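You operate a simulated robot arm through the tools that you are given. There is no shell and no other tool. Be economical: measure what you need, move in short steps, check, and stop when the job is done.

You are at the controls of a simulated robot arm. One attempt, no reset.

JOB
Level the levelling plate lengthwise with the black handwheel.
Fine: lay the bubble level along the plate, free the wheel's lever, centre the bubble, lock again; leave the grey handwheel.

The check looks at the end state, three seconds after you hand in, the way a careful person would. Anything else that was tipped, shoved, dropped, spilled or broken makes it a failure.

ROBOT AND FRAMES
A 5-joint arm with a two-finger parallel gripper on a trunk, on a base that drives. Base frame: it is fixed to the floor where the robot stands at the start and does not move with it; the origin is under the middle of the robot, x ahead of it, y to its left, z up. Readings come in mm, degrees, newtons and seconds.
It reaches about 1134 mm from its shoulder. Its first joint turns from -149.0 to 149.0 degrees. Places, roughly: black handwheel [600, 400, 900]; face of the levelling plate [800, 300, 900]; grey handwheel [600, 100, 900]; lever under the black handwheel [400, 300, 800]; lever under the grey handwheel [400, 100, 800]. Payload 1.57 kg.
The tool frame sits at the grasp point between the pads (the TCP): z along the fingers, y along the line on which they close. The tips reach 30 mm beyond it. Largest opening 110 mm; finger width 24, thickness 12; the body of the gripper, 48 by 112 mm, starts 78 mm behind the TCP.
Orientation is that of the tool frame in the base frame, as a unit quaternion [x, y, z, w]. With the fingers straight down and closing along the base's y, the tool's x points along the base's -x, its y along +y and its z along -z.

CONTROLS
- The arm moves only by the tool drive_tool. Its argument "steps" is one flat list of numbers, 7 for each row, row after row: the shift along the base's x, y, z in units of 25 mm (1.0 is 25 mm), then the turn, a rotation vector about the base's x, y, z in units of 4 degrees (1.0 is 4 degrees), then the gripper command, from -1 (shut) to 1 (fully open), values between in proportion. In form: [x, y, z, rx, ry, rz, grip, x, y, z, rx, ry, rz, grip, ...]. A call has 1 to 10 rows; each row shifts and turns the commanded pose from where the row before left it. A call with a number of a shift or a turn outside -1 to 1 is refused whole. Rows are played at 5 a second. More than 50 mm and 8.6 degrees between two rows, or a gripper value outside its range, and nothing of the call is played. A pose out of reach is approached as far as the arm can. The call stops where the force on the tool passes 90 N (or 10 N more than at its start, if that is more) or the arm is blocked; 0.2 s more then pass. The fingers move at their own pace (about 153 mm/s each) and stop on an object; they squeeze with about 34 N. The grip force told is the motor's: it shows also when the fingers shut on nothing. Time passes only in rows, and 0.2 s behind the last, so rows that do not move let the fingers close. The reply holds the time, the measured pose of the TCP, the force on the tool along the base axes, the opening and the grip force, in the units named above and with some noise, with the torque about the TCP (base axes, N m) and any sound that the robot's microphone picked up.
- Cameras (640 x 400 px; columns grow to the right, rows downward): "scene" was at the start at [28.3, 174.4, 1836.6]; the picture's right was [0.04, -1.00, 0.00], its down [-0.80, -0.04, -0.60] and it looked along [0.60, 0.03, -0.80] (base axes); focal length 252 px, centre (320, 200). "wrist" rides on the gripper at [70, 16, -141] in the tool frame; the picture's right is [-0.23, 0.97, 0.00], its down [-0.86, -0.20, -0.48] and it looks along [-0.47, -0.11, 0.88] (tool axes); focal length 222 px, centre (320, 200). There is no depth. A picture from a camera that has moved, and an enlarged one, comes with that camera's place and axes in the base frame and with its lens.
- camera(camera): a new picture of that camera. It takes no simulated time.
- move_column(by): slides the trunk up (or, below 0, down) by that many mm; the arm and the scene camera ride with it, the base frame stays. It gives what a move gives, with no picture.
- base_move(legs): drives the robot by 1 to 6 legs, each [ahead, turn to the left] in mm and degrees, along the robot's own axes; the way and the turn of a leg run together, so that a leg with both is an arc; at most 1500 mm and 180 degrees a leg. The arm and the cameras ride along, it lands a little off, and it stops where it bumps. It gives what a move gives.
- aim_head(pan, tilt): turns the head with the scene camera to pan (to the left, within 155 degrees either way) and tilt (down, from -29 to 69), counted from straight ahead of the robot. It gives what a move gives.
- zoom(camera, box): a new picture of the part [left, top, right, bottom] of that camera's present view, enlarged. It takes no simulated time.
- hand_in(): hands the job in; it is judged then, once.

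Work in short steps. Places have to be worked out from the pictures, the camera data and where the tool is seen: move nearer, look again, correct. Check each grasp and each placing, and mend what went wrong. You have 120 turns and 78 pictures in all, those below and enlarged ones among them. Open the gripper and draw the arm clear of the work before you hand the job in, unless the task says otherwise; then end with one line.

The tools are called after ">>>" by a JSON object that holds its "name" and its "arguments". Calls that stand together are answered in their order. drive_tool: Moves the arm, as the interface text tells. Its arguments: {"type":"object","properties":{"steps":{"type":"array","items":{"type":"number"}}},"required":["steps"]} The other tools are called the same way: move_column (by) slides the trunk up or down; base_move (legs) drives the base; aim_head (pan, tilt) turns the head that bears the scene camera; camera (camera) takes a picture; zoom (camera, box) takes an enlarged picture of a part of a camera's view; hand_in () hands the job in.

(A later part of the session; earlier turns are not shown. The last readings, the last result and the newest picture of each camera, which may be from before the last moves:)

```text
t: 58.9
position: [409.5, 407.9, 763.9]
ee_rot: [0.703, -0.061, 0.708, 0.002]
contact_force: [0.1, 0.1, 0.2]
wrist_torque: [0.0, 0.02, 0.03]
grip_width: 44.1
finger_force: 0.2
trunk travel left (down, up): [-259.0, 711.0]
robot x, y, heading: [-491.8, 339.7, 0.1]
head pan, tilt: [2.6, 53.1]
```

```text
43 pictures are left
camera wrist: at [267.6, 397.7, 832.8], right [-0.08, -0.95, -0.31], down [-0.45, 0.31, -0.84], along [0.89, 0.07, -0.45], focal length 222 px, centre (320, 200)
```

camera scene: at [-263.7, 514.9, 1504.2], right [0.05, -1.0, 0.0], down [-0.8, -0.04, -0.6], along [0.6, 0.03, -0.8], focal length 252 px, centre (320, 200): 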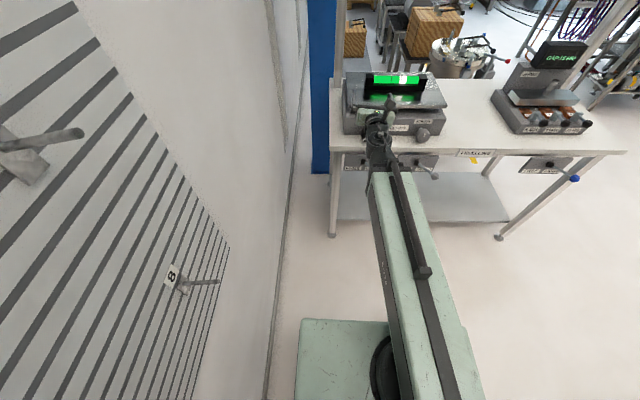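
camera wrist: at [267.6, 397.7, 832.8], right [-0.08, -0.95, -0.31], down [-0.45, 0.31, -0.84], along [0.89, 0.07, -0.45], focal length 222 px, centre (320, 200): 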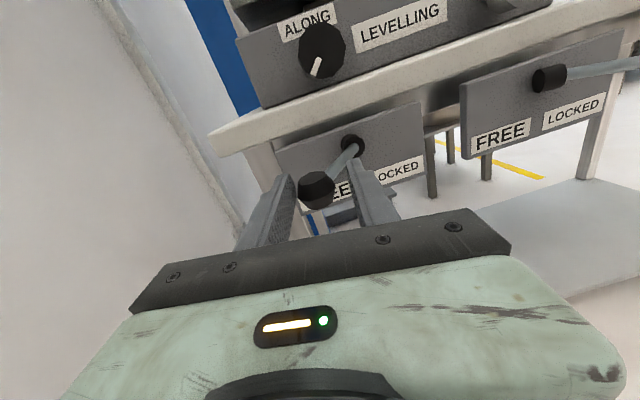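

>>> {"name": "drive_tool", "arguments": {"steps": [0.25, 0.5, 0, 0, 0, 0, -0.2, 0.3, 0.5, 0, 0, 0, 0, -0.2, 0.3, 0.4, 0, 0, 0, 0, -0.2]}}

>>> {"name": "camera", "arguments": {"camera": "wrist"}}

```text
t: 59.7
position: [427.6, 433.8, 767.5]
ee_rot: [0.702, -0.068, 0.709, 0.008]
contact_force: [-56.7, -42.9, -8.6]
wrist_torque: [0.1, 0.63, -3.75]
grip_width: 87.1
finger_force: 24.2
trunk travel left (down, up): [-259.0, 711.0]
robot x, y, heading: [-490.5, 343.0, 0.2]
head pan, tilt: [2.6, 53.1]
```

```text
42 pictures are left
camera wrist: at [285.6, 426.4, 835.2], right [-0.1, -0.95, -0.31], down [-0.44, 0.32, -0.84], along [0.89, 0.05, -0.45], focal length 222 px, centre (320, 200)
```

wrist: 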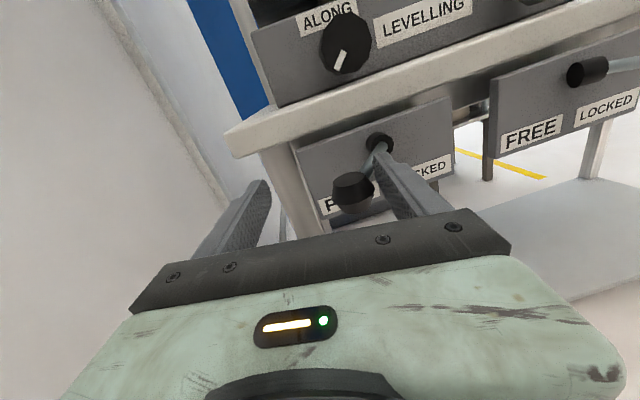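

Firm stop reached with the lever at FREE side. Relax the push, open, and back straight out.

>>> {"name": "drive_tool", "arguments": {"steps": [-0.3, -0.3, 0, 0, 0, 0, 0.3, -0.5, 0, 0, 0, 0, 0, 0.6, -1, 0, 0, 0, 0, 0, 0.6, -1, 0, 0, 0, 0, 0, 1, -1, 0, 0, 0, 0, 0, 1, -1, 0, 0, 0, 0, 0, 1]}}

>>> {"name": "camera", "arguments": {"camera": "wrist"}}

```text
t: 61.1
position: [310.3, 436.9, 763.5]
ee_rot: [0.704, -0.061, 0.708, 0.003]
contact_force: [0.0, -0.1, 0.1]
wrist_torque: [-0.01, -0.01, -0.01]
grip_width: 109.8
finger_force: 0.1
trunk travel left (down, up): [-259.0, 711.0]
robot x, y, heading: [-489.1, 339.7, 0.2]
head pan, tilt: [2.6, 53.1]
```

```text
41 pictures are left
camera wrist: at [168.8, 426.2, 832.7], right [-0.08, -0.95, -0.31], down [-0.45, 0.31, -0.84], along [0.89, 0.07, -0.45], focal length 222 px, centre (320, 200)
```

wrist: 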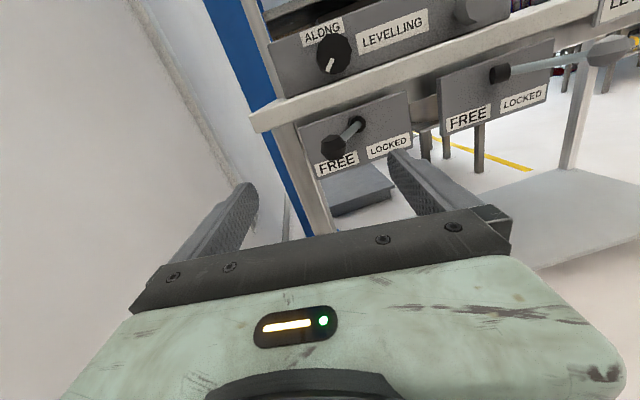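

Lever sits at ~29° left versus ~42° right when locked; I'll check it's truly at the stop by pushing the rod with shut fingers.

>>> {"name": "drive_tool", "arguments": {"steps": [0, -0.9, 0, 0, 0, 0, -1, 0, -0.9, 0, 0, 0, 0, -1, 0, -0.9, 0, 0, 0, 0, -1, 0.9, 0, 0, 0, 0, 0, -1, 0.9, 0, 0, 0, 0, 0, -1, 0.9, 0, 0, 0, 0, 0, -1, 0.9, 0, 0, 0, 0, 0, -1, 0.8, 0, 0, 0, 0, 0, -1]}}

>>> {"name": "drive_tool", "arguments": {"steps": [0, 0.4, 0, 0, 0, 0, -1, 0, 0.4, 0, 0, 0, 0, -1, 0, 0.3, 0, 0, 0, 0, -1, 0, 0.2, 0, 0, 0, 0, -1]}}

>>> {"name": "camera", "arguments": {"camera": "wrist"}}

```text
t: 62.9
position: [426.3, 369.1, 763.7]
ee_rot: [0.703, -0.06, 0.708, 0.002]
contact_force: [-0.3, -0.2, 0.6]
wrist_torque: [0.0, -0.02, 0.04]
grip_width: 0.0
finger_force: 21.2
out of reach, approached as far as the arm can: row 2, 3
trunk travel left (down, up): [-259.0, 711.0]
robot x, y, heading: [-492.8, 342.9, 0.1]
head pan, tilt: [2.6, 53.1]
```

```text
t: 64.1
position: [426.3, 378.3, 765.2]
ee_rot: [0.701, -0.079, 0.708, 0.018]
contact_force: [-13.8, -20.7, -8.5]
wrist_torque: [-0.13, 0.38, -0.56]
grip_width: 0.1
finger_force: 21.1
trunk travel left (down, up): [-259.0, 711.0]
robot x, y, heading: [-494.1, 339.0, 0.3]
head pan, tilt: [2.6, 53.1]
stopped in row 4: the force on the tool passed its limit at 90 N (the readings are from after the stop); the commanded pose is now the measured one
```

```text
40 pictures are left
camera wrist: at [283.5, 375.4, 832.8], right [-0.13, -0.94, -0.31], down [-0.43, 0.33, -0.84], along [0.89, 0.02, -0.45], focal length 222 px, centre (320, 200)
```

wrist: 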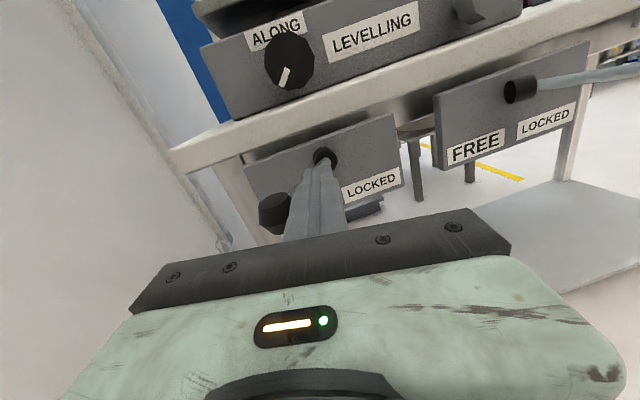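

Blocked firmly at 90 N: lever is at its FREE stop. Back out, raise to wheel height, straighten yaw.

>>> {"name": "drive_tool", "arguments": {"steps": [0, -0.3, 0, 0, 0, 0, -1, -1, 0, 0, 0, 0, 0, -1, -1, 0, 0, 0, 0, 0.5, -1, -1, 0, 0, 0, 0, 0.5, 1, -1, 0, 0, 0, 0, 0.5, 1, -1, -0.2, 0, 0, 0, 0.5, 1]}}

>>> {"name": "move_column", "arguments": {"by": 100}}

>>> {"name": "camera", "arguments": {"camera": "wrist"}}

```text
t: 65.5
position: [318.2, 371.2, 764.0]
ee_rot: [0.705, -0.027, 0.708, -0.033]
contact_force: [0.3, -0.7, -0.1]
wrist_torque: [-0.01, -0.04, -0.01]
grip_width: 110.1
finger_force: 0.1
out of reach, approached as far as the arm can: row 6
trunk travel left (down, up): [-259.0, 711.0]
robot x, y, heading: [-492.2, 342.2, 0.2]
head pan, tilt: [2.6, 53.1]
```

```text
t: 66.8
position: [318.6, 370.5, 863.3]
ee_rot: [0.705, -0.027, 0.708, -0.033]
contact_force: [1.1, 0.7, -0.4]
wrist_torque: [0.01, 0.02, 0.0]
grip_width: 109.8
finger_force: 0.0
trunk travel left (down, up): [-359.0, 611.0]
robot x, y, heading: [-495.5, 338.8, 0.2]
head pan, tilt: [2.6, 53.1]
```

```text
39 pictures are left
camera wrist: at [178.8, 347.0, 932.8], right [0.01, -0.95, -0.31], down [-0.48, 0.27, -0.84], along [0.88, 0.15, -0.45], focal length 222 px, centre (320, 200)
```

wrist: 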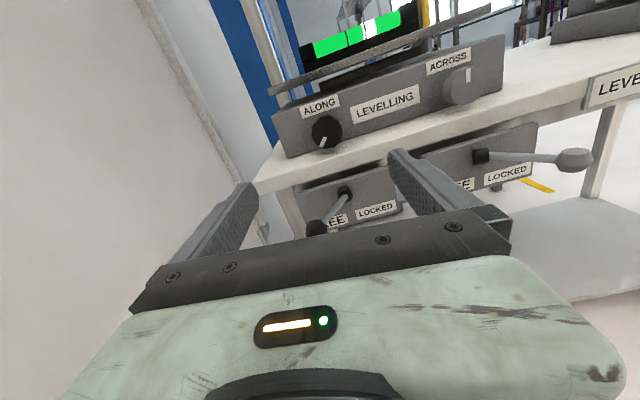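

Wheel face centre ≈ [540, 362, 862]. Advance on axis in two parts.

>>> {"name": "drive_tool", "arguments": {"steps": [1, -0.17, 0, 0, 0, 0, 1, 1, -0.17, 0, 0, 0, 0, 1, 1, 0, 0, 0, 0, 0, 1, 1, 0, 0, 0, 0, 0, 1, 1, 0, 0, 0, 0, 0, 1]}}

>>> {"name": "camera", "arguments": {"camera": "wrist"}}

```text
t: 68.0
position: [445.7, 363.3, 864.1]
ee_rot: [0.705, -0.026, 0.708, -0.032]
contact_force: [0.0, -0.4, 0.0]
wrist_torque: [-0.05, 0.0, -0.02]
grip_width: 110.0
finger_force: 0.1
trunk travel left (down, up): [-359.0, 611.0]
robot x, y, heading: [-489.9, 339.8, 0.2]
head pan, tilt: [2.6, 53.1]
```

```text
38 pictures are left
camera wrist: at [304.7, 338.3, 932.9], right [0.01, -0.95, -0.31], down [-0.48, 0.27, -0.84], along [0.88, 0.15, -0.45], focal length 222 px, centre (320, 200)
```

wrist: 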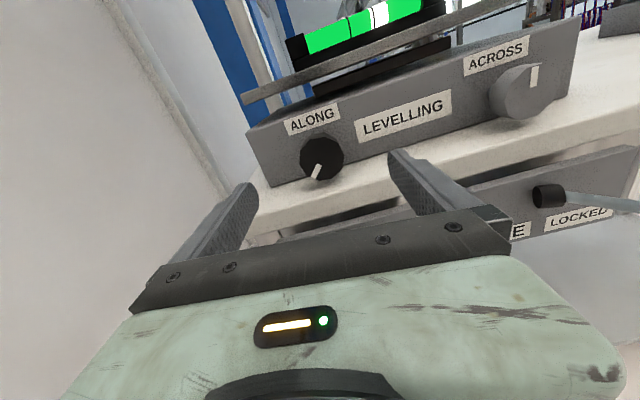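

Centred on the knob. Advance to x≈536.

>>> {"name": "drive_tool", "arguments": {"steps": [0.9, 0, -0.05, 0, 0, 0, 1, 0.9, 0, -0.05, 0, 0, 0, 1, 0.9, 0, 0, 0, 0, 0, 1, 0.9, 0, 0, 0, 0, 0, 1]}}

>>> {"name": "camera", "arguments": {"camera": "wrist"}}

```text
t: 69.0
position: [534.1, 362.0, 863.8]
ee_rot: [0.707, -0.027, 0.706, -0.032]
contact_force: [-0.6, -0.7, 1.0]
wrist_torque: [0.03, 0.01, -0.04]
grip_width: 110.3
finger_force: 0.1
trunk travel left (down, up): [-359.0, 611.0]
robot x, y, heading: [-495.1, 341.5, -0.0]
head pan, tilt: [2.6, 53.1]
```

```text
37 pictures are left
camera wrist: at [394.5, 338.5, 932.5], right [0.01, -0.95, -0.31], down [-0.48, 0.27, -0.84], along [0.88, 0.15, -0.46], focal length 222 px, centre (320, 200)
```

wrist: 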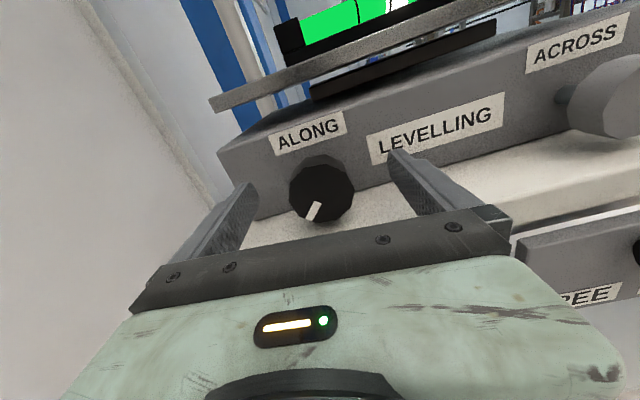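

Knob face appears near x≈549; advance 12 mm more and close.

>>> {"name": "drive_tool", "arguments": {"steps": [0.48, 0, -0.08, 0, 0, 0, 0.5, 0, 0, 0, 0, 0, 0, 0, 0, 0, 0, 0, 0, 0, -1, 0, 0, 0, 0, 0, 0, -1]}}

>>> {"name": "camera", "arguments": {"camera": "wrist"}}

>>> {"name": "camera", "arguments": {"camera": "scene"}}

```text
t: 70.0
position: [546.0, 362.7, 863.4]
ee_rot: [0.706, -0.025, 0.707, -0.032]
contact_force: [5.7, 5.8, 5.4]
wrist_torque: [-0.01, -0.35, 1.3]
grip_width: 51.0
finger_force: 44.6
out of reach, approached as far as the arm can: row 1
trunk travel left (down, up): [-359.0, 611.0]
robot x, y, heading: [-493.1, 339.1, 0.3]
head pan, tilt: [2.6, 53.1]
```

```text
36 pictures are left
camera wrist: at [406.1, 339.3, 932.6], right [0.01, -0.95, -0.31], down [-0.48, 0.26, -0.84], along [0.88, 0.16, -0.45], focal length 222 px, centre (320, 200)
```

wrist: 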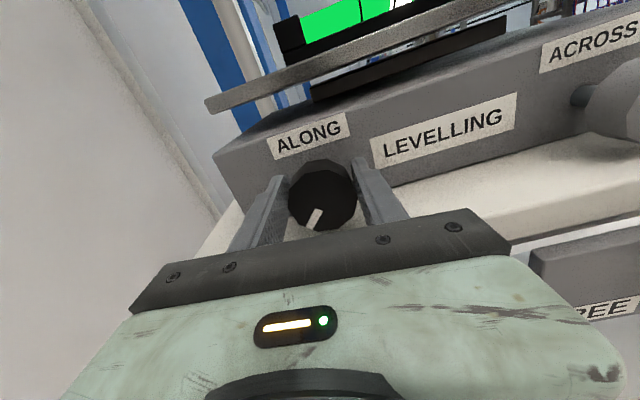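

```text
35 pictures are left
camera scene: at [-464.3, 514.7, 1330.1], right [0.05, -1.0, 0.0], down [-0.8, -0.04, -0.6], along [0.6, 0.03, -0.8], focal length 252 px, centre (320, 200)
```

scene: 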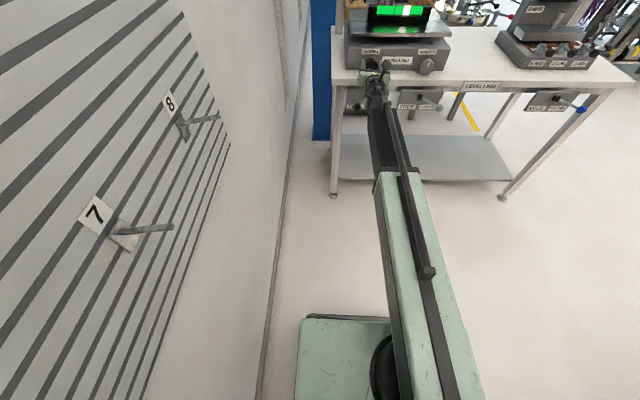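

Gripped the wheel (51 mm). Aim the head at the level to watch the bubble.

>>> {"name": "aim_head", "arguments": {"pan": -11, "tilt": 18}}

>>> {"name": "zoom", "arguments": {"camera": "scene", "box": [270, 160, 370, 240]}}

```text
t: 71.0
position: [545.2, 362.3, 863.2]
ee_rot: [0.706, -0.025, 0.707, -0.033]
contact_force: [11.6, 8.8, 8.9]
wrist_torque: [0.07, -0.39, 1.25]
grip_width: 51.4
finger_force: 45.3
trunk travel left (down, up): [-359.0, 611.0]
robot x, y, heading: [-488.4, 341.9, 0.1]
head pan, tilt: [-11.0, 18.0]
```

```text
5.00 times, centred on (320, 200) of scene
camera zoom: at [-446.6, 494.0, 1383.0], right [-0.19, -0.98, 0.0], down [-0.3, 0.06, -0.95], along [0.93, -0.18, -0.31], focal length 1260 px, centre (320, 200)
```

zoom: 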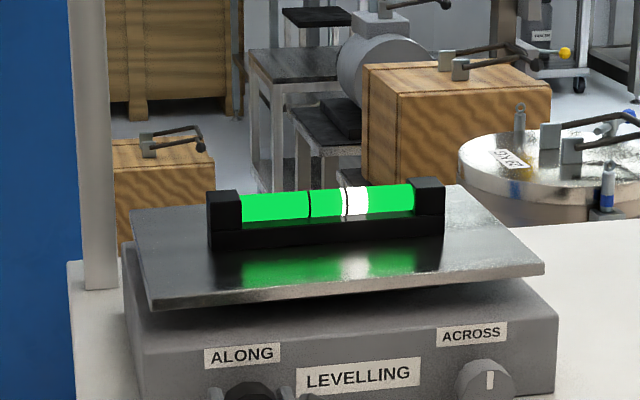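

Clear view: bubble right of the marks. Turn the wheel clockwise (+rx) 20° as a test.

>>> {"name": "drive_tool", "arguments": {"steps": [0, 0, 0, 1, 0, 0, -1, 0, 0, 0, 1, 0, 0, -1, 0, 0, 0, 1, 0, 0, -1, 0, 0, 0, 1, 0, 0, -1, 0, 0, 0, 1, 0, 0, -1]}}

>>> {"name": "zoom", "arguments": {"camera": "scene", "box": [270, 160, 370, 240]}}

```text
t: 72.2
position: [546.2, 361.1, 864.1]
ee_rot: [0.69, -0.15, 0.692, -0.154]
contact_force: [-20.2, -5.9, -25.0]
wrist_torque: [-0.24, 0.2, 1.13]
grip_width: 51.2
finger_force: 44.9
trunk travel left (down, up): [-359.0, 611.0]
robot x, y, heading: [-493.3, 340.2, 0.1]
head pan, tilt: [-11.0, 18.0]
```

```text
5.00 times, centred on (320, 200) of scene
camera zoom: at [-445.4, 492.8, 1382.7], right [-0.19, -0.98, 0.0], down [-0.3, 0.06, -0.95], along [0.93, -0.18, -0.31], focal length 1260 px, centre (320, 200)
```

zoom: 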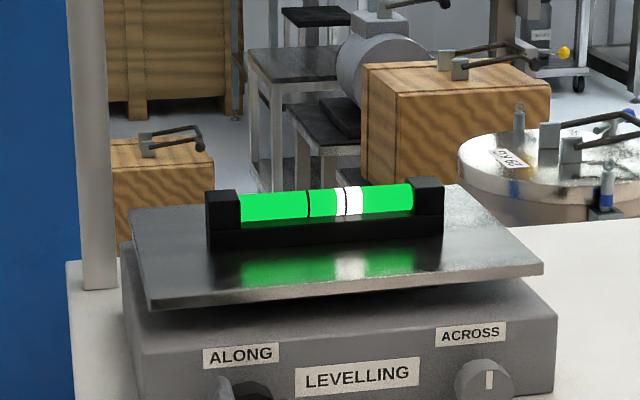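

Right direction: ~0.35 px per degree, ~60° more needed. Continue 32°.

>>> {"name": "drive_tool", "arguments": {"steps": [0, 0, 0, 1, 0, 0, -1, 0, 0, 0, 1, 0, 0, -1, 0, 0, 0, 1, 0, 0, -1, 0, 0, 0, 1, 0, 0, -1, 0, 0, 0, 1, 0, 0, -1, 0, 0, 0, 1, 0, 0, -1, 0, 0, 0, 1, 0, 0, -1, 0, 0, 0, 1, 0, 0, -1]}}

>>> {"name": "zoom", "arguments": {"camera": "scene", "box": [270, 160, 370, 240]}}

```text
t: 74.0
position: [549.7, 355.1, 861.9]
ee_rot: [0.621, -0.336, 0.624, -0.335]
contact_force: [-42.0, -38.1, -57.0]
wrist_torque: [-2.02, 2.01, 0.62]
grip_width: 50.8
finger_force: 44.6
trunk travel left (down, up): [-359.0, 611.0]
robot x, y, heading: [-495.3, 340.6, 0.0]
head pan, tilt: [-11.0, 18.0]
```

```text
5.00 times, centred on (320, 200) of scene
camera zoom: at [-442.8, 490.1, 1383.0], right [-0.19, -0.98, 0.0], down [-0.31, 0.06, -0.95], along [0.93, -0.18, -0.31], focal length 1260 px, centre (320, 200)
```

zoom: 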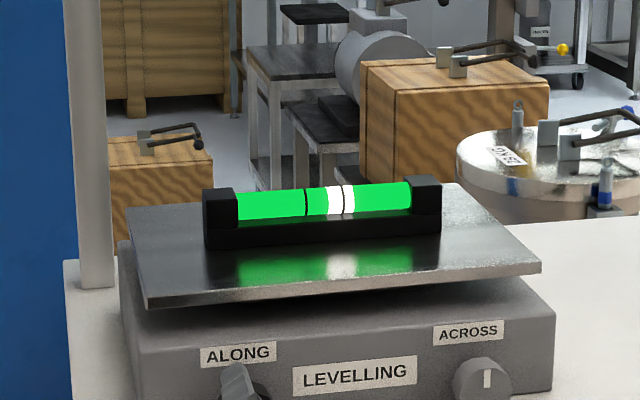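

Force is building (80 N) and the bubble moved less than expected, so there is some bind. Look with the wrist camera.

>>> {"name": "camera", "arguments": {"camera": "wrist"}}

```text
31 pictures are left
camera wrist: at [407.6, 288.8, 886.5], right [0.0, -0.34, -0.94], down [-0.48, 0.83, -0.3], along [0.88, 0.45, -0.16], focal length 222 px, centre (320, 200)
```

wrist: 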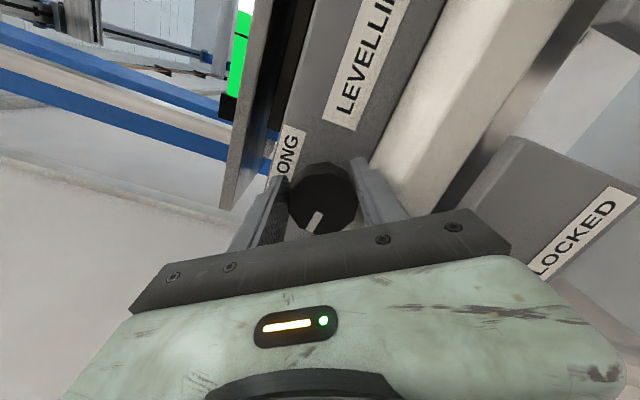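

No slip; the wheel turned with the gripper. Relieve the side load by shifting the command slightly right/down/back.

>>> {"name": "drive_tool", "arguments": {"steps": [-0.1, -0.2, -0.1, 0, 0, 0, -1, 0, 0, 0, 0, 0, 0, -1]}}

```text
t: 74.6
position: [547.2, 357.0, 861.1]
ee_rot: [0.622, -0.335, 0.622, -0.338]
contact_force: [24.9, -20.1, -17.8]
wrist_torque: [-0.66, -0.84, 0.14]
grip_width: 50.8
finger_force: 44.8
out of reach, approached as far as the arm can: row 1
trunk travel left (down, up): [-359.0, 611.0]
robot x, y, heading: [-489.1, 335.7, -0.0]
head pan, tilt: [-11.0, 18.0]
```

Load down to ~37 N. Continue 16° and look.

>>> {"name": "drive_tool", "arguments": {"steps": [0.05, -0.05, -0.03, 1, 0, 0, -1, 0, -0.05, -0.03, 1, 0, 0, -1, 0, -0.03, 0, 1, 0, 0, -1, 0, 0, 0, 1, 0, 0, -1, 0, 0, 0, 0, 0, 0, -1]}}

>>> {"name": "zoom", "arguments": {"camera": "scene", "box": [290, 170, 350, 230]}}

```text
t: 75.8
position: [547.3, 346.0, 861.7]
ee_rot: [0.565, -0.423, 0.572, -0.418]
contact_force: [20.5, -44.6, -14.7]
wrist_torque: [-1.5, 0.39, 0.6]
grip_width: 48.5
finger_force: 44.4
trunk travel left (down, up): [-359.0, 611.0]
robot x, y, heading: [-490.9, 344.0, 0.0]
head pan, tilt: [-11.0, 18.0]
```

```text
6.67 times, centred on (320, 200) of scene
camera zoom: at [-442.7, 489.4, 1383.3], right [-0.19, -0.98, 0.0], down [-0.31, 0.06, -0.95], along [0.93, -0.18, -0.31], focal length 1680 px, centre (320, 200)
```

zoom: 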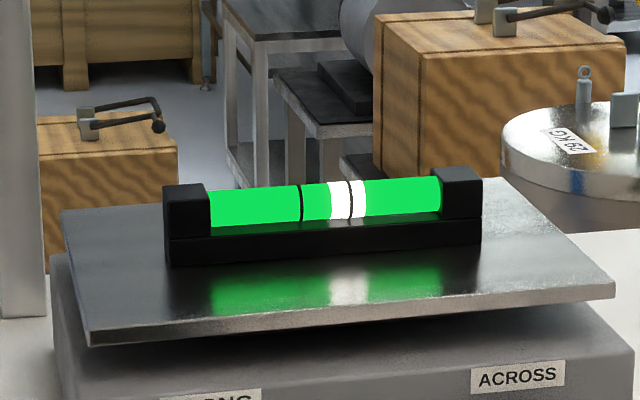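

The grip has squeezed off-centre (TCP y drifted to 346). Open slightly, pull straight back, and re-grasp from a counter-rotated start.

>>> {"name": "drive_tool", "arguments": {"steps": [0, 0, 0, 0, 0, 0, 0.04, -0.5, 0, 0, 0, 0, 0, 0.04, -1, 0, 0, 0, 0, 0, 0.04, -1, 0, 0, 0, 0, 0, 0.04, -1, 0.3, 0, -1, 0, 0, 0.4, -1, 0.3, 0, -1, 0, 0, 0.4, 0, 0, 0, -1, 0, 0, 0.4, 0, 0, 0, -1, 0, 0, 0.4, 0, 0, 0, -1, 0, 0, 0.4, 0, 0, 0, -1, 0, 0, 0.4]}}

>>> {"name": "drive_tool", "arguments": {"steps": [0, 0, 0, -1, 0, 0, 0.4, 0, 0, 0, -1, 0, 0, 0.4, 0, 0, 0, -1, 0, 0, 0.4, 0, 0, 0, -1, 0, 0, 0.4, 0, 0, 0, -1, 0, 0, 0.4, 0, 0, 0, -1, 0, 0, 0.4, 0, 0, 0, -1, 0, 0, 0.4, 0, 0, 0, -1, 0, 0, 0.4, 0, 0, 0, -1, 0, 0, 0.4, 0, 0, 0, -1, 0, 0, 0.4]}}

>>> {"name": "drive_tool", "arguments": {"steps": [0, 0, 0, -1, 0, 0, 0.4, 0, 0, 0, -1, 0, 0, 0.4, 0, 0, 0, -1, 0, 0, 0.4, 0, 0, 0, -1, 0, 0, 0.4, 0, 0, 0, -1, 0, 0, 0.4, 0, 0, 0, -1, 0, 0, 0.4, 0, 0, 0, -1, 0, 0, 0.4, 0, 0, 0, -1, 0, 0, 0.4, 0, 0, 0, -1, 0, 0, 0.4, 0, 0, 0, -1, 0, 0, 0.4]}}

>>> {"name": "camera", "arguments": {"camera": "wrist"}}

>>> {"name": "zoom", "arguments": {"camera": "scene", "box": [270, 160, 370, 240]}}

```text
t: 76.3
position: [545.4, 346.5, 863.9]
ee_rot: [0.563, -0.424, 0.574, -0.417]
contact_force: [34.0, -5.7, 6.9]
wrist_torque: [-0.03, -0.53, -0.34]
grip_width: 52.1
finger_force: 0.0
trunk travel left (down, up): [-359.0, 611.0]
robot x, y, heading: [-489.7, 334.5, 0.0]
head pan, tilt: [-11.0, 18.0]
stopped in row 2: the force on the tool passed its limit at 106 N (the readings are from after the stop); the commanded pose is now the measured one
```

```text
t: 78.5
position: [543.8, 348.1, 866.3]
ee_rot: [0.674, -0.199, 0.683, -0.199]
contact_force: [-0.9, 0.6, -0.5]
wrist_torque: [-0.02, -0.04, 0.01]
grip_width: 76.9
finger_force: 0.0
trunk travel left (down, up): [-359.0, 611.0]
robot x, y, heading: [-491.8, 340.0, 0.1]
head pan, tilt: [-11.0, 18.0]
```

```text
t: 80.7
position: [544.2, 348.1, 866.7]
ee_rot: [0.701, 0.046, 0.71, 0.043]
contact_force: [0.2, 8.9, 1.6]
wrist_torque: [0.23, -0.1, 0.26]
grip_width: 85.4
finger_force: 5.1
trunk travel left (down, up): [-359.0, 611.0]
robot x, y, heading: [-493.7, 340.5, 0.2]
head pan, tilt: [-11.0, 18.0]
```

```text
29 pictures are left
camera wrist: at [402.5, 340.2, 937.0], right [0.01, -0.99, -0.1], down [-0.47, 0.09, -0.88], along [0.88, 0.05, -0.46], focal length 222 px, centre (320, 200)
```

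wrist: 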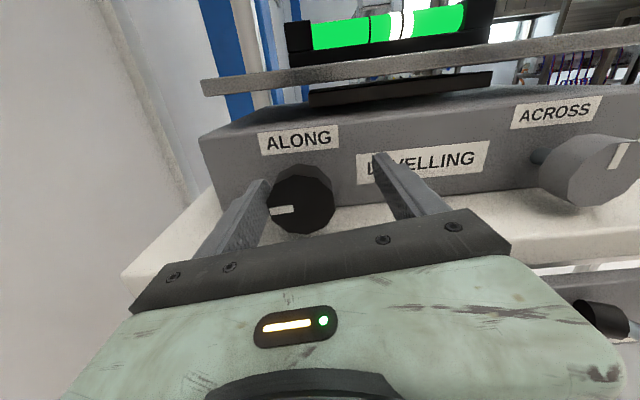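

```text
5.00 times, centred on (320, 200) of scene
camera zoom: at [-446.7, 494.0, 1383.0], right [-0.19, -0.98, 0.0], down [-0.3, 0.06, -0.95], along [0.93, -0.18, -0.31], focal length 1260 px, centre (320, 200)
```

zoom: 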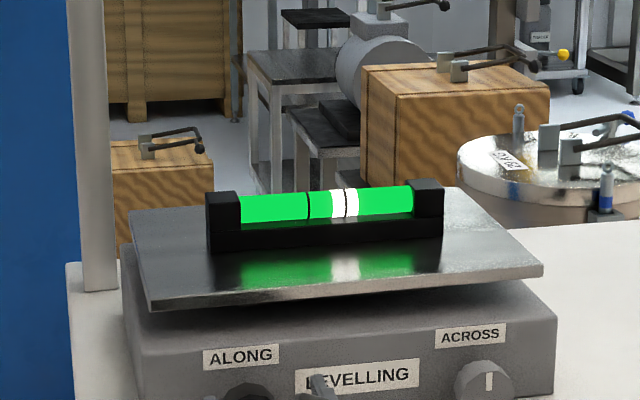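

Knob measured at ≈[549, 362, 864]; ~58° turned so far gave ~11 px, ~17 px remain (≈90°). Recentre, counter-rotate with open fingers, then grip.

>>> {"name": "drive_tool", "arguments": {"steps": [0, 0.56, -0.1, 0, 0, 0, 0.2, 0, 0, 0, -1, 0, 0, 0.2, 0, 0, 0, -1, 0, 0, 0.2, 0, 0, 0, -1, 0, 0, 0.2, 0, 0, 0, -1, 0, 0, 0.2, 0, 0, 0, -1, 0, 0, 0.2, 0, 0, 0, -1, 0, 0, 0.2, 0, 0, 0, -1, 0, 0, 0.2, 0, 0, 0, -1, 0, 0, 0.2, 0, 0, 0, -1, 0, 0, 0.2]}}

>>> {"name": "camera", "arguments": {"camera": "wrist"}}

```text
t: 82.9
position: [544.3, 359.3, 865.0]
ee_rot: [0.652, 0.263, 0.662, 0.259]
contact_force: [0.0, 8.1, -3.2]
wrist_torque: [0.18, 0.12, 0.18]
grip_width: 72.5
finger_force: 3.8
out of reach, approached as far as the arm can: row 1
trunk travel left (down, up): [-359.0, 611.0]
robot x, y, heading: [-489.7, 341.1, 0.1]
head pan, tilt: [-11.0, 18.0]
```

```text
27 pictures are left
camera wrist: at [402.6, 392.3, 926.9], right [0.01, -0.86, 0.5], down [-0.46, -0.45, -0.76], along [0.89, -0.23, -0.4], focal length 222 px, centre (320, 200)
```

wrist: 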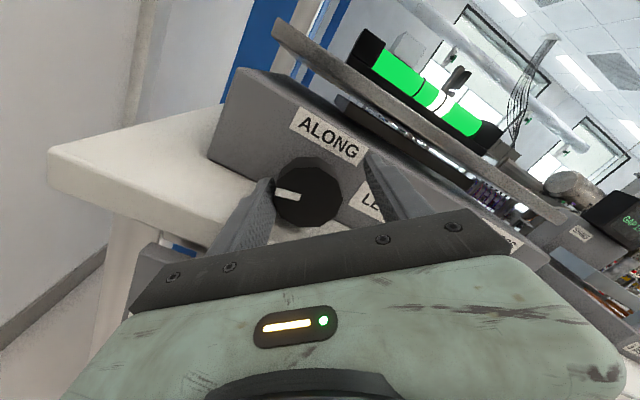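

Left finger is brushing the knob; shift ~+6 mm y, −3 mm z with small yaw correction, then close.

>>> {"name": "drive_tool", "arguments": {"steps": [0, 0.25, -0.12, 0, 0, -0.3, 0.2, 0, 0, 0, 0, 0, 0, 0, 0, 0, 0, 0, 0, 0, -1, 0, 0, 0, 0, 0, 0, -1]}}

>>> {"name": "camera", "arguments": {"camera": "wrist"}}

```text
t: 83.9
position: [544.8, 368.3, 862.0]
ee_rot: [0.653, 0.269, 0.661, 0.253]
contact_force: [-15.3, 43.4, -32.1]
wrist_torque: [0.44, 0.35, 1.02]
grip_width: 51.3
finger_force: 45.1
out of reach, approached as far as the arm can: row 1
trunk travel left (down, up): [-359.0, 611.0]
robot x, y, heading: [-492.0, 340.6, 0.1]
head pan, tilt: [-11.0, 18.0]
```

```text
26 pictures are left
camera wrist: at [403.8, 401.2, 924.4], right [0.02, -0.86, 0.5], down [-0.47, -0.45, -0.76], along [0.88, -0.22, -0.41], focal length 222 px, centre (320, 200)
```

wrist: 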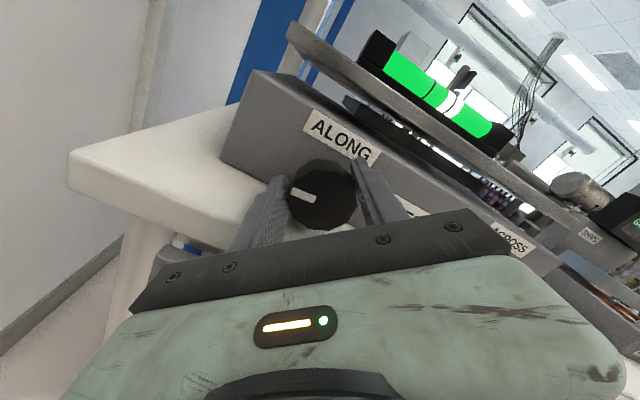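

Gripped, but with ~54 N side load. Ease the command along the load direction.

>>> {"name": "drive_tool", "arguments": {"steps": [0, 0.12, -0.12, 0, 0, 0, -1, 0, 0, 0, 0, 0, 0, -1]}}

```text
t: 84.5
position: [544.4, 371.1, 863.7]
ee_rot: [0.653, 0.267, 0.661, 0.255]
contact_force: [-26.0, 38.5, -37.1]
wrist_torque: [0.3, 1.61, 0.92]
grip_width: 50.7
finger_force: 45.5
out of reach, approached as far as the arm can: row 1
trunk travel left (down, up): [-359.0, 611.0]
robot x, y, heading: [-492.2, 341.5, 0.0]
head pan, tilt: [-11.0, 18.0]
```

The low-limit of the arm is causing this (z commands aren't followed). Release, back off, then lower the trunk and raise the arm instead to get working room.

>>> {"name": "drive_tool", "arguments": {"steps": [0, -0.12, 0.12, 0, 0, 0, 0.25, 0, 0, 0, 0, 0, 0, 0.25]}}

>>> {"name": "drive_tool", "arguments": {"steps": [-0.5, 0, 0, 0, 0, 0, 0.25, -1, 0, 0, 0, 0, 0, 0.25, -1, 0, 0, 0, 0, 0, 0.25, -1, 0, 0, 0, 0, 0, 0.25, -1, 0, 0, 0, 0, 0, 0.25]}}

```text
t: 85.1
position: [544.3, 358.9, 865.4]
ee_rot: [0.654, 0.257, 0.661, 0.264]
contact_force: [6.1, 7.3, -1.9]
wrist_torque: [0.11, 0.01, -0.03]
grip_width: 74.4
finger_force: 2.9
out of reach, approached as far as the arm can: row 1
trunk travel left (down, up): [-359.0, 611.0]
robot x, y, heading: [-495.2, 341.3, 0.5]
head pan, tilt: [-11.0, 18.0]
```

```text
t: 86.3
position: [430.2, 358.4, 865.3]
ee_rot: [0.655, 0.257, 0.66, 0.263]
contact_force: [-0.1, 0.6, 0.3]
wrist_torque: [-0.05, -0.03, 0.02]
grip_width: 68.9
finger_force: 0.1
trunk travel left (down, up): [-359.0, 611.0]
robot x, y, heading: [-490.0, 342.2, -0.0]
head pan, tilt: [-11.0, 18.0]
```

Clear. Raise the arm 100 mm first, then lower the trunk 102 mm.

>>> {"name": "drive_tool", "arguments": {"steps": [0, 0, 1, 0, 0, 0, 0.25, 0, 0, 1, 0, 0, 0, 0.25, 0, 0, 1, 0, 0, 0, 0.25, 0, 0, 1, 0, 0, 0, 0.25]}}

>>> {"name": "move_column", "arguments": {"by": -105}}

>>> {"name": "camera", "arguments": {"camera": "wrist"}}

```text
t: 87.3
position: [431.5, 358.3, 866.7]
ee_rot: [0.655, 0.256, 0.66, 0.264]
contact_force: [-1.0, -0.2, 0.6]
wrist_torque: [-0.01, 0.01, -0.01]
grip_width: 68.9
finger_force: 0.0
out of reach, approached as far as the arm can: row 1, 2, 3, 4
trunk travel left (down, up): [-359.0, 611.0]
robot x, y, heading: [-492.5, 341.8, -0.1]
head pan, tilt: [-11.0, 18.0]
```

```text
t: 88.7
position: [431.3, 359.2, 759.1]
ee_rot: [0.654, 0.259, 0.66, 0.264]
contact_force: [-0.4, -0.3, 0.2]
wrist_torque: [0.0, 0.04, -0.02]
grip_width: 68.7
finger_force: 0.1
trunk travel left (down, up): [-254.0, 716.0]
robot x, y, heading: [-492.0, 343.7, 0.0]
head pan, tilt: [-11.0, 18.0]
```

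```text
25 pictures are left
camera wrist: at [290.7, 394.8, 821.6], right [-0.01, -0.86, 0.5], down [-0.47, -0.44, -0.76], along [0.88, -0.25, -0.41], focal length 222 px, centre (320, 200)
```

wrist: 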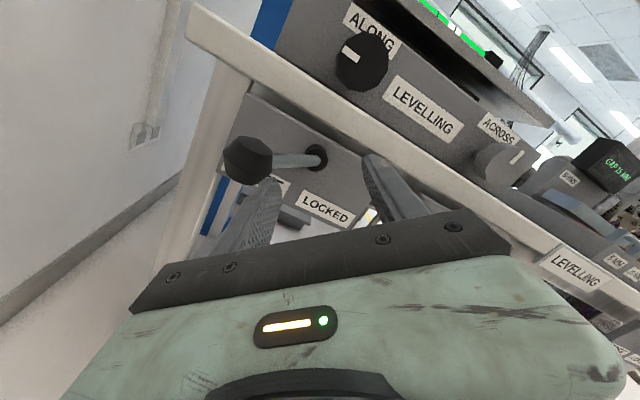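

Insight: the arm's wrist height is fixed; height comes only from the trunk. So I restore height by trunk and trim z with it: target z≈860, y≈364.

>>> {"name": "move_column", "arguments": {"by": 101}}

>>> {"name": "drive_tool", "arguments": {"steps": [0.5, 0.2, 0, 0, 0, 0.05, 0.25, 0.5, 0, 0, 0, 0, 0, 0.25]}}

>>> {"name": "camera", "arguments": {"camera": "wrist"}}

```text
t: 89.3
position: [433.3, 350.1, 778.8]
ee_rot: [0.654, 0.262, 0.654, 0.274]
contact_force: [1.8, -10.7, -52.1]
wrist_torque: [-2.79, 0.15, 0.26]
grip_width: 94.8
finger_force: 14.9
trunk travel left (down, up): [-277.0, 693.0]
robot x, y, heading: [-492.7, 343.3, -0.1]
head pan, tilt: [-11.0, 18.0]
stopped: the force on the tool passed its limit at 120 N (the readings are from after the stop); the commanded pose is now the measured one
```

```text
t: 89.6
position: [437.4, 351.8, 780.8]
ee_rot: [0.653, 0.266, 0.653, 0.277]
contact_force: [-6.9, -9.2, -52.4]
wrist_torque: [-2.73, 0.36, 0.82]
grip_width: 96.5
finger_force: 15.6
trunk travel left (down, up): [-277.0, 693.0]
robot x, y, heading: [-495.0, 341.4, 0.3]
head pan, tilt: [-11.0, 18.0]
stopped in row 1: the force on the tool passed its limit at 128 N (the readings are from after the stop); the commanded pose is now the measured one
```

```text
24 pictures are left
camera wrist: at [297.1, 390.3, 841.3], right [-0.02, -0.85, 0.53], down [-0.48, -0.46, -0.75], along [0.88, -0.27, -0.4], focal length 222 px, centre (320, 200)
```

wrist: 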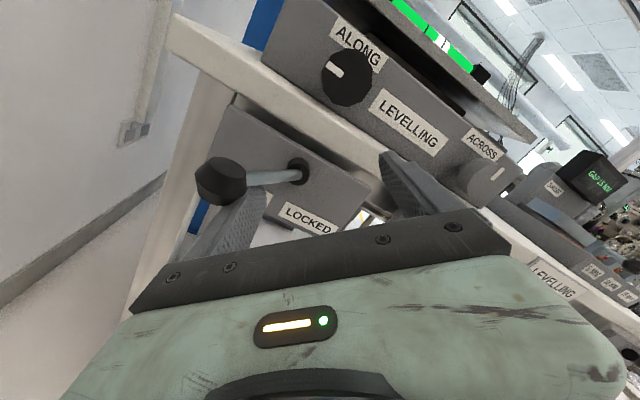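

The lower finger is catching the lever from below. Lower to relieve, retract, then raise.

>>> {"name": "move_column", "arguments": {"by": -22}}

>>> {"name": "drive_tool", "arguments": {"steps": [-1, 0, 0, 0, 0, 0, 0, -1, 0, 0, 0, 0, 0, 0, -1, 0, 0, 0, 0, 0, 0, -1, 0, 0, 0, 0, 0, 0, -0.8, 0, 0, 0, 0, 0, 0]}}

>>> {"name": "camera", "arguments": {"camera": "wrist"}}

```text
t: 90.3
position: [433.8, 352.1, 762.2]
ee_rot: [0.652, 0.262, 0.655, 0.276]
contact_force: [0.4, 0.5, 0.1]
wrist_torque: [-0.01, -0.04, 0.06]
grip_width: 68.7
finger_force: 0.0
trunk travel left (down, up): [-255.0, 715.0]
robot x, y, heading: [-492.7, 345.4, -0.0]
head pan, tilt: [-11.0, 18.0]
```

```text
t: 91.5
position: [319.3, 351.7, 762.8]
ee_rot: [0.652, 0.263, 0.655, 0.276]
contact_force: [-0.1, -0.9, 0.1]
wrist_torque: [0.02, 0.02, -0.02]
grip_width: 54.9
finger_force: 0.0
out of reach, approached as far as the arm can: row 5
trunk travel left (down, up): [-255.0, 715.0]
robot x, y, heading: [-496.2, 343.6, -0.1]
head pan, tilt: [-11.0, 18.0]
```

```text
23 pictures are left
camera wrist: at [178.9, 390.8, 823.2], right [-0.02, -0.85, 0.52], down [-0.48, -0.45, -0.75], along [0.88, -0.27, -0.4], focal length 222 px, centre (320, 200)
```

wrist: 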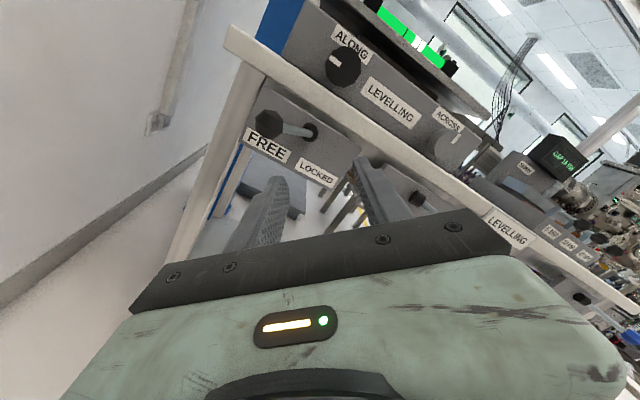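

Lever unharmed, still FREE. Raise 98 mm, centre on y=364, and approach.

>>> {"name": "move_column", "arguments": {"by": 98}}

>>> {"name": "drive_tool", "arguments": {"steps": [1, 0.25, 0, 0, 0, 0.1, 0.27, 1, 0.25, 0, 0, 0, 0.1, 0.27, 1, 0, 0, 0, 0, 0, 0.27, 1, 0, 0, 0, 0, 0, 0.27, 1, 0, 0, 0, 0, 0, 0.27, 1, 0, 0, 0, 0, 0, 0.27, 1, 0, 0, 0, 0, 0, 0.27]}}

>>> {"name": "camera", "arguments": {"camera": "wrist"}}

```text
t: 92.8
position: [320.5, 352.4, 860.2]
ee_rot: [0.653, 0.263, 0.656, 0.275]
contact_force: [0.5, 0.5, -0.3]
wrist_torque: [0.01, -0.01, 0.04]
grip_width: 55.0
finger_force: 0.1
trunk travel left (down, up): [-353.0, 617.0]
robot x, y, heading: [-494.1, 341.0, -0.1]
head pan, tilt: [-11.0, 18.0]
```

```text
t: 94.4
position: [495.3, 363.0, 861.7]
ee_rot: [0.651, 0.267, 0.657, 0.271]
contact_force: [-0.4, -0.2, 0.5]
wrist_torque: [-0.01, -0.01, -0.02]
grip_width: 69.5
finger_force: 0.1
trunk travel left (down, up): [-353.0, 617.0]
robot x, y, heading: [-490.2, 339.0, -0.1]
head pan, tilt: [-11.0, 18.0]
```

```text
22 pictures are left
camera wrist: at [353.8, 401.5, 921.2], right [-0.01, -0.85, 0.52], down [-0.47, -0.46, -0.75], along [0.88, -0.25, -0.4], focal length 222 px, centre (320, 200)
```

wrist: 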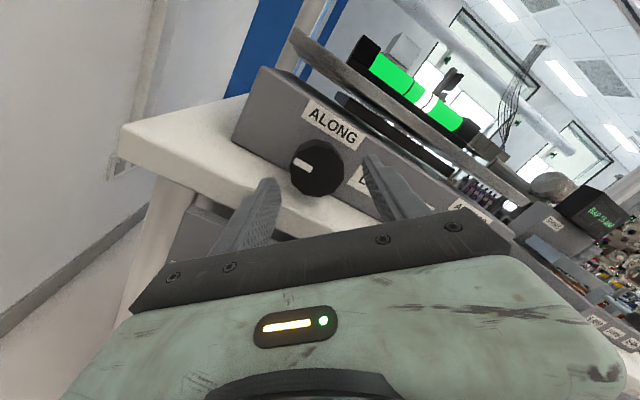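

Knob at ≈(365, 859). Trim and advance to x≈546, then close.

>>> {"name": "move_column", "arguments": {"by": -2.5}}

>>> {"name": "drive_tool", "arguments": {"steps": [0.7, 0.08, 0, 0, 0, 0.02, 0.27, 0.7, 0, 0, 0, 0, 0, 0.27, 0.64, 0, 0, 0, 0, 0, 0.27, 0, 0, 0, 0, 0, 0, 0, 0, 0, 0, 0, 0, 0, -1, 0, 0, 0, 0, 0, 0, -1]}}

```text
t: 95.0
position: [495.1, 363.7, 857.7]
ee_rot: [0.651, 0.265, 0.657, 0.272]
contact_force: [0.2, -0.3, 0.0]
wrist_torque: [-0.01, -0.01, -0.01]
grip_width: 69.9
finger_force: 0.0
trunk travel left (down, up): [-351.0, 619.0]
robot x, y, heading: [-494.4, 343.4, 0.4]
head pan, tilt: [-11.0, 18.0]
```

```text
t: 95.3
position: [498.2, 364.1, 860.1]
ee_rot: [0.649, 0.268, 0.657, 0.273]
contact_force: [-36.4, 0.7, -5.6]
wrist_torque: [-0.12, 1.66, 1.05]
grip_width: 73.4
finger_force: 2.0
trunk travel left (down, up): [-351.0, 619.0]
robot x, y, heading: [-493.6, 339.8, -0.2]
head pan, tilt: [-11.0, 18.0]
stopped in row 1: the force on the tool passed its limit at 126 N (the readings are from after the stop); the commanded pose is now the measured one
```

Lower finger touched the table edge. Back off slightly, reduce the spin to −30°, and re-approach.

>>> {"name": "drive_tool", "arguments": {"steps": [-0.8, 0, 0, 0, 0, 0, 0.27, 0, 0, 0, 1, 0, 0, 0.27, 0, 0, 0, 1, 0, 0, 0.27, 0, 0, 0, 1, 0, 0, 0.27, 0, 0, 0, 0.5, 0, 0, 0.27]}}

>>> {"name": "drive_tool", "arguments": {"steps": [0.7, 0, 0, 0, 0, 0, 0.27, 0.7, 0, 0, 0, 0, 0, 0.27, 0.7, 0, 0, 0, 0, 0, 0.27, 0.6, 0, 0, 0, 0, 0, 0.27]}}

>>> {"name": "camera", "arguments": {"camera": "wrist"}}

```text
t: 96.5
position: [481.6, 363.7, 857.9]
ee_rot: [0.678, 0.187, 0.684, 0.192]
contact_force: [0.0, -0.6, 0.1]
wrist_torque: [0.0, -0.01, -0.03]
grip_width: 70.2
finger_force: 0.0
trunk travel left (down, up): [-351.0, 619.0]
robot x, y, heading: [-492.2, 345.0, 0.1]
head pan, tilt: [-11.0, 18.0]
```

```text
t: 97.5
position: [549.1, 363.7, 857.4]
ee_rot: [0.678, 0.186, 0.684, 0.192]
contact_force: [0.3, -0.1, 0.0]
wrist_torque: [0.02, 0.03, 0.06]
grip_width: 70.1
finger_force: 0.1
trunk travel left (down, up): [-351.0, 619.0]
robot x, y, heading: [-493.9, 344.8, -0.2]
head pan, tilt: [-11.0, 18.0]
```

```text
21 pictures are left
camera wrist: at [408.9, 385.2, 925.7], right [-0.01, -0.95, 0.31], down [-0.47, -0.27, -0.84], along [0.88, -0.15, -0.45], focal length 222 px, centre (320, 200)
```

wrist: 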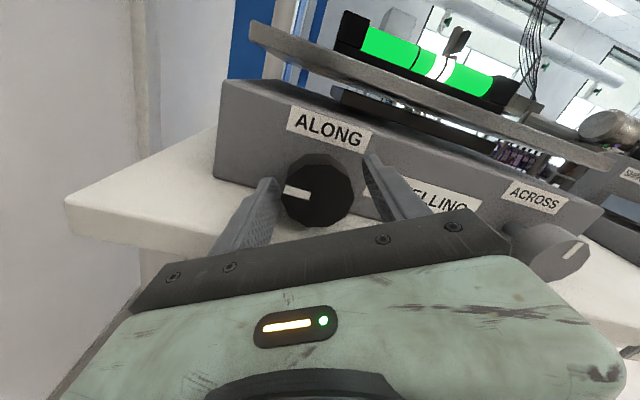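

Well centred. Grip and turn clockwise 40°.

>>> {"name": "drive_tool", "arguments": {"steps": [0, 0.05, 0, 0, 0, 0, 0, 0, 0, 0, 0, 0, 0, -1, 0, 0, 0, 0, 0, 0, -1]}}

>>> {"name": "drive_tool", "arguments": {"steps": [0, 0, 0, 1, 0, 0, -1, 0, 0, 0, 1, 0, 0, -1, 0, 0, 0, 1, 0, 0, -1, 0, 0, 0, 1, 0, 0, -1, 0, 0, 0, 1, 0, 0, -1, 0, 0, 0, 1, 0, 0, -1, 0, 0, 0, 1, 0, 0, -1, 0, 0, 0, 1, 0, 0, -1, 0, 0, 0, 1, 0, 0, -1, 0, 0, 0, 1, 0, 0, -1]}}

>>> {"name": "zoom", "arguments": {"camera": "scene", "box": [270, 160, 370, 240]}}

```text
t: 98.3
position: [549.9, 365.2, 857.1]
ee_rot: [0.679, 0.187, 0.684, 0.192]
contact_force: [-0.5, 3.2, -1.5]
wrist_torque: [-0.05, 0.45, 1.08]
grip_width: 52.4
finger_force: 45.5
trunk travel left (down, up): [-351.0, 619.0]
robot x, y, heading: [-493.6, 341.1, -0.1]
head pan, tilt: [-11.0, 18.0]
```

```text
t: 100.5
position: [549.3, 364.2, 857.5]
ee_rot: [0.702, -0.06, 0.708, -0.052]
contact_force: [19.0, -3.0, 14.7]
wrist_torque: [-0.12, -0.12, 1.04]
grip_width: 52.3
finger_force: 44.9
trunk travel left (down, up): [-351.0, 619.0]
robot x, y, heading: [-492.4, 342.3, 0.2]
head pan, tilt: [-11.0, 18.0]
```

```text
5.00 times, centred on (320, 200) of scene
camera zoom: at [-447.0, 492.9, 1375.3], right [-0.19, -0.98, 0.0], down [-0.3, 0.06, -0.95], along [0.93, -0.18, -0.31], focal length 1260 px, centre (320, 200)
```

zoom: 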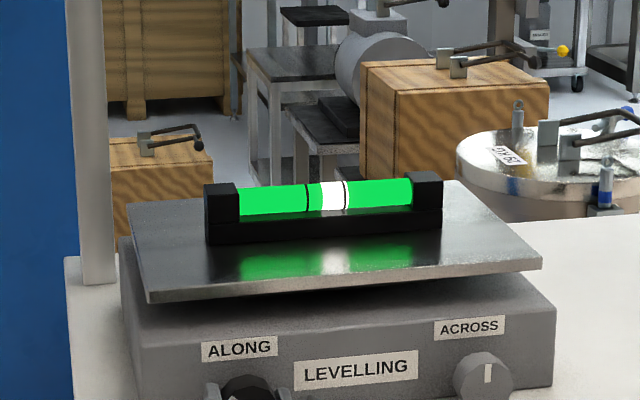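

Smooth this time; offset went from ~17 to ~8 px. Turn another 28°.

>>> {"name": "drive_tool", "arguments": {"steps": [0, 0, 0, 1, 0, 0, -1, 0, 0, 0, 1, 0, 0, -1, 0, 0, 0, 1, 0, 0, -1, 0, 0, 0, 1, 0, 0, -1, 0, 0, 0, 1, 0, 0, -1, 0, 0, 0, 1, 0, 0, -1, 0, 0, 0, 1, 0, 0, -1, 0, 0, 0, 0, 0, 0, -1]}}

>>> {"name": "zoom", "arguments": {"camera": "scene", "box": [300, 190, 345, 212]}}

```text
t: 102.3
position: [546.8, 362.7, 857.2]
ee_rot: [0.669, -0.228, 0.672, -0.222]
contact_force: [24.7, -7.2, 26.3]
wrist_torque: [0.02, -0.85, 0.79]
grip_width: 52.3
finger_force: 44.8
trunk travel left (down, up): [-351.0, 619.0]
robot x, y, heading: [-492.5, 340.3, 0.2]
head pan, tilt: [-11.0, 18.0]
```

```text
14.22 times, centred on (322, 201) of scene
camera zoom: at [-448.1, 492.4, 1375.6], right [-0.19, -0.98, 0.0], down [-0.3, 0.06, -0.95], along [0.93, -0.18, -0.31], focal length 3584 px, centre (284, 186)
```

zoom: 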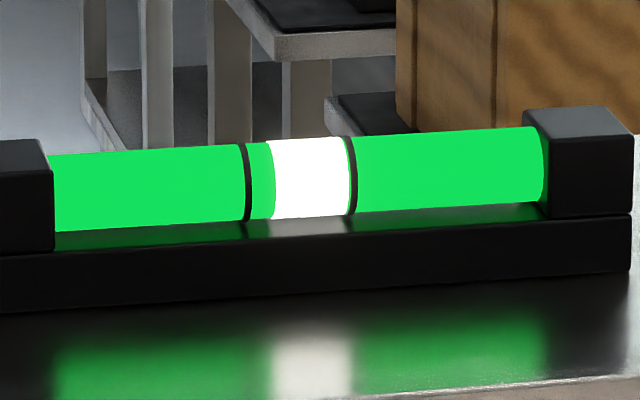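

Bubble just inside the right line; still ~13 px (of this zoom) off. Turn 24° more with a settling wait.

>>> {"name": "drive_tool", "arguments": {"steps": [0, 0, 0, 1, 0, 0, -1, 0, 0, 0, 1, 0, 0, -1, 0, 0, 0, 1, 0, 0, -1, 0, 0, 0, 1, 0, 0, -1, 0, 0, 0, 1, 0, 0, -1, 0, 0, 0, 1, 0, 0, -1, 0, 0, 0, 0, 0, 0, -1, 0, 0, 0, 0, 0, 0, -1, 0, 0, 0, 0, 0, 0, -1]}}

>>> {"name": "zoom", "arguments": {"camera": "scene", "box": [300, 190, 345, 212]}}

```text
t: 103.3
position: [545.3, 359.2, 860.8]
ee_rot: [0.637, -0.305, 0.643, -0.295]
contact_force: [12.6, -6.4, 55.4]
wrist_torque: [-0.76, -0.06, 1.58]
grip_width: 51.9
finger_force: 45.3
out of reach, approached as far as the arm can: row 3
trunk travel left (down, up): [-351.0, 619.0]
robot x, y, heading: [-493.8, 343.0, 0.0]
head pan, tilt: [-11.0, 18.0]
stopped in row 4: the force on the tool passed its limit at 111 N (the readings are from after the stop); the commanded pose is now the measured one
```

```text
14.22 times, centred on (322, 201) of scene
camera zoom: at [-452.6, 492.5, 1375.8], right [-0.19, -0.98, 0.0], down [-0.3, 0.06, -0.95], along [0.94, -0.18, -0.3], focal length 3584 px, centre (284, 186)
```

zoom: 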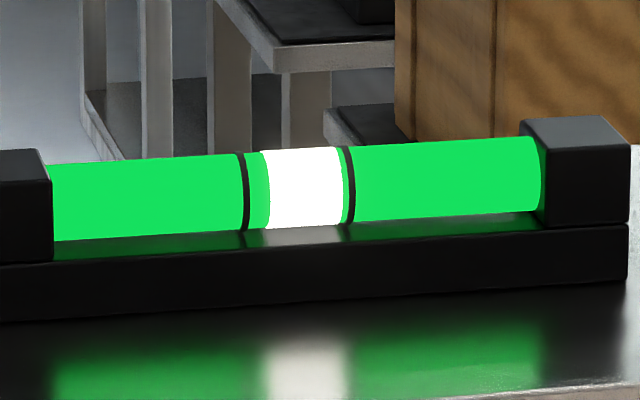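

Lower finger now rests on the table (spin ~51°), ~26° more needed. Open slightly, rotate back, recentre, and look.

>>> {"name": "drive_tool", "arguments": {"steps": [0, 0, 0, 0, 0, 0, 0.08, 0, 0.1, 0, -1, 0, 0, 0.1, 0, 0.1, 0, -1, 0, 0, 0.15, 0, 0, 0, -1, 0, 0, 0.25, 0, 0, 0, -1, 0, 0, 0.3, 0, 0, 0, -1, 0, 0, 0.35, 0, 0, 0, -1, 0, 0, 0.35, 0, 0, 0, -1, 0, 0, 0.35, 0, 0, 0, -1, 0, 0, 0.35, 0, 0, 0, -1, 0, 0, 0.35]}}

>>> {"name": "drive_tool", "arguments": {"steps": [0, 0, 0, -1, 0, 0, 0.35, 0, 0, 0, -1, 0, 0, 0.35, 0, 0, 0, -1, 0, 0, 0.3, 0, 0, 0, -1, 0, 0, 0.27, 0, 0, 0, -1, 0, 0, 0.27, 0, 0, 0, -1, 0, 0, 0.27, 0, 0, 0, -1, 0, 0, 0.27]}}

>>> {"name": "camera", "arguments": {"camera": "wrist"}}

```text
t: 105.5
position: [550.8, 366.1, 856.4]
ee_rot: [0.7, -0.092, 0.703, -0.081]
contact_force: [-0.2, 0.1, 0.9]
wrist_torque: [0.01, 0.01, -0.02]
grip_width: 74.5
finger_force: 0.1
trunk travel left (down, up): [-351.0, 619.0]
robot x, y, heading: [-490.5, 336.7, -0.0]
head pan, tilt: [-11.0, 18.0]
```

```text
t: 107.1
position: [550.4, 366.5, 859.0]
ee_rot: [0.698, 0.082, 0.706, 0.089]
contact_force: [0.2, -0.5, 0.4]
wrist_torque: [0.0, 0.0, 0.01]
grip_width: 69.7
finger_force: 0.1
out of reach, approached as far as the arm can: row 5
trunk travel left (down, up): [-351.0, 619.0]
robot x, y, heading: [-494.6, 341.7, -0.1]
head pan, tilt: [-11.0, 18.0]
```

```text
17 pictures are left
camera wrist: at [409.2, 367.2, 929.3], right [-0.01, -1.0, 0.01], down [-0.47, -0.01, -0.88], along [0.88, -0.01, -0.47], focal length 222 px, centre (320, 200)
```

wrist: 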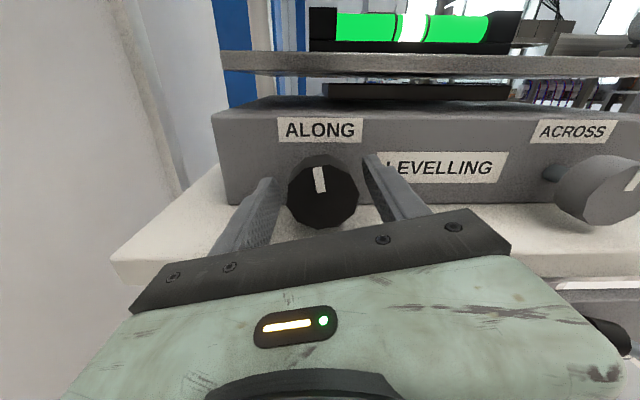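

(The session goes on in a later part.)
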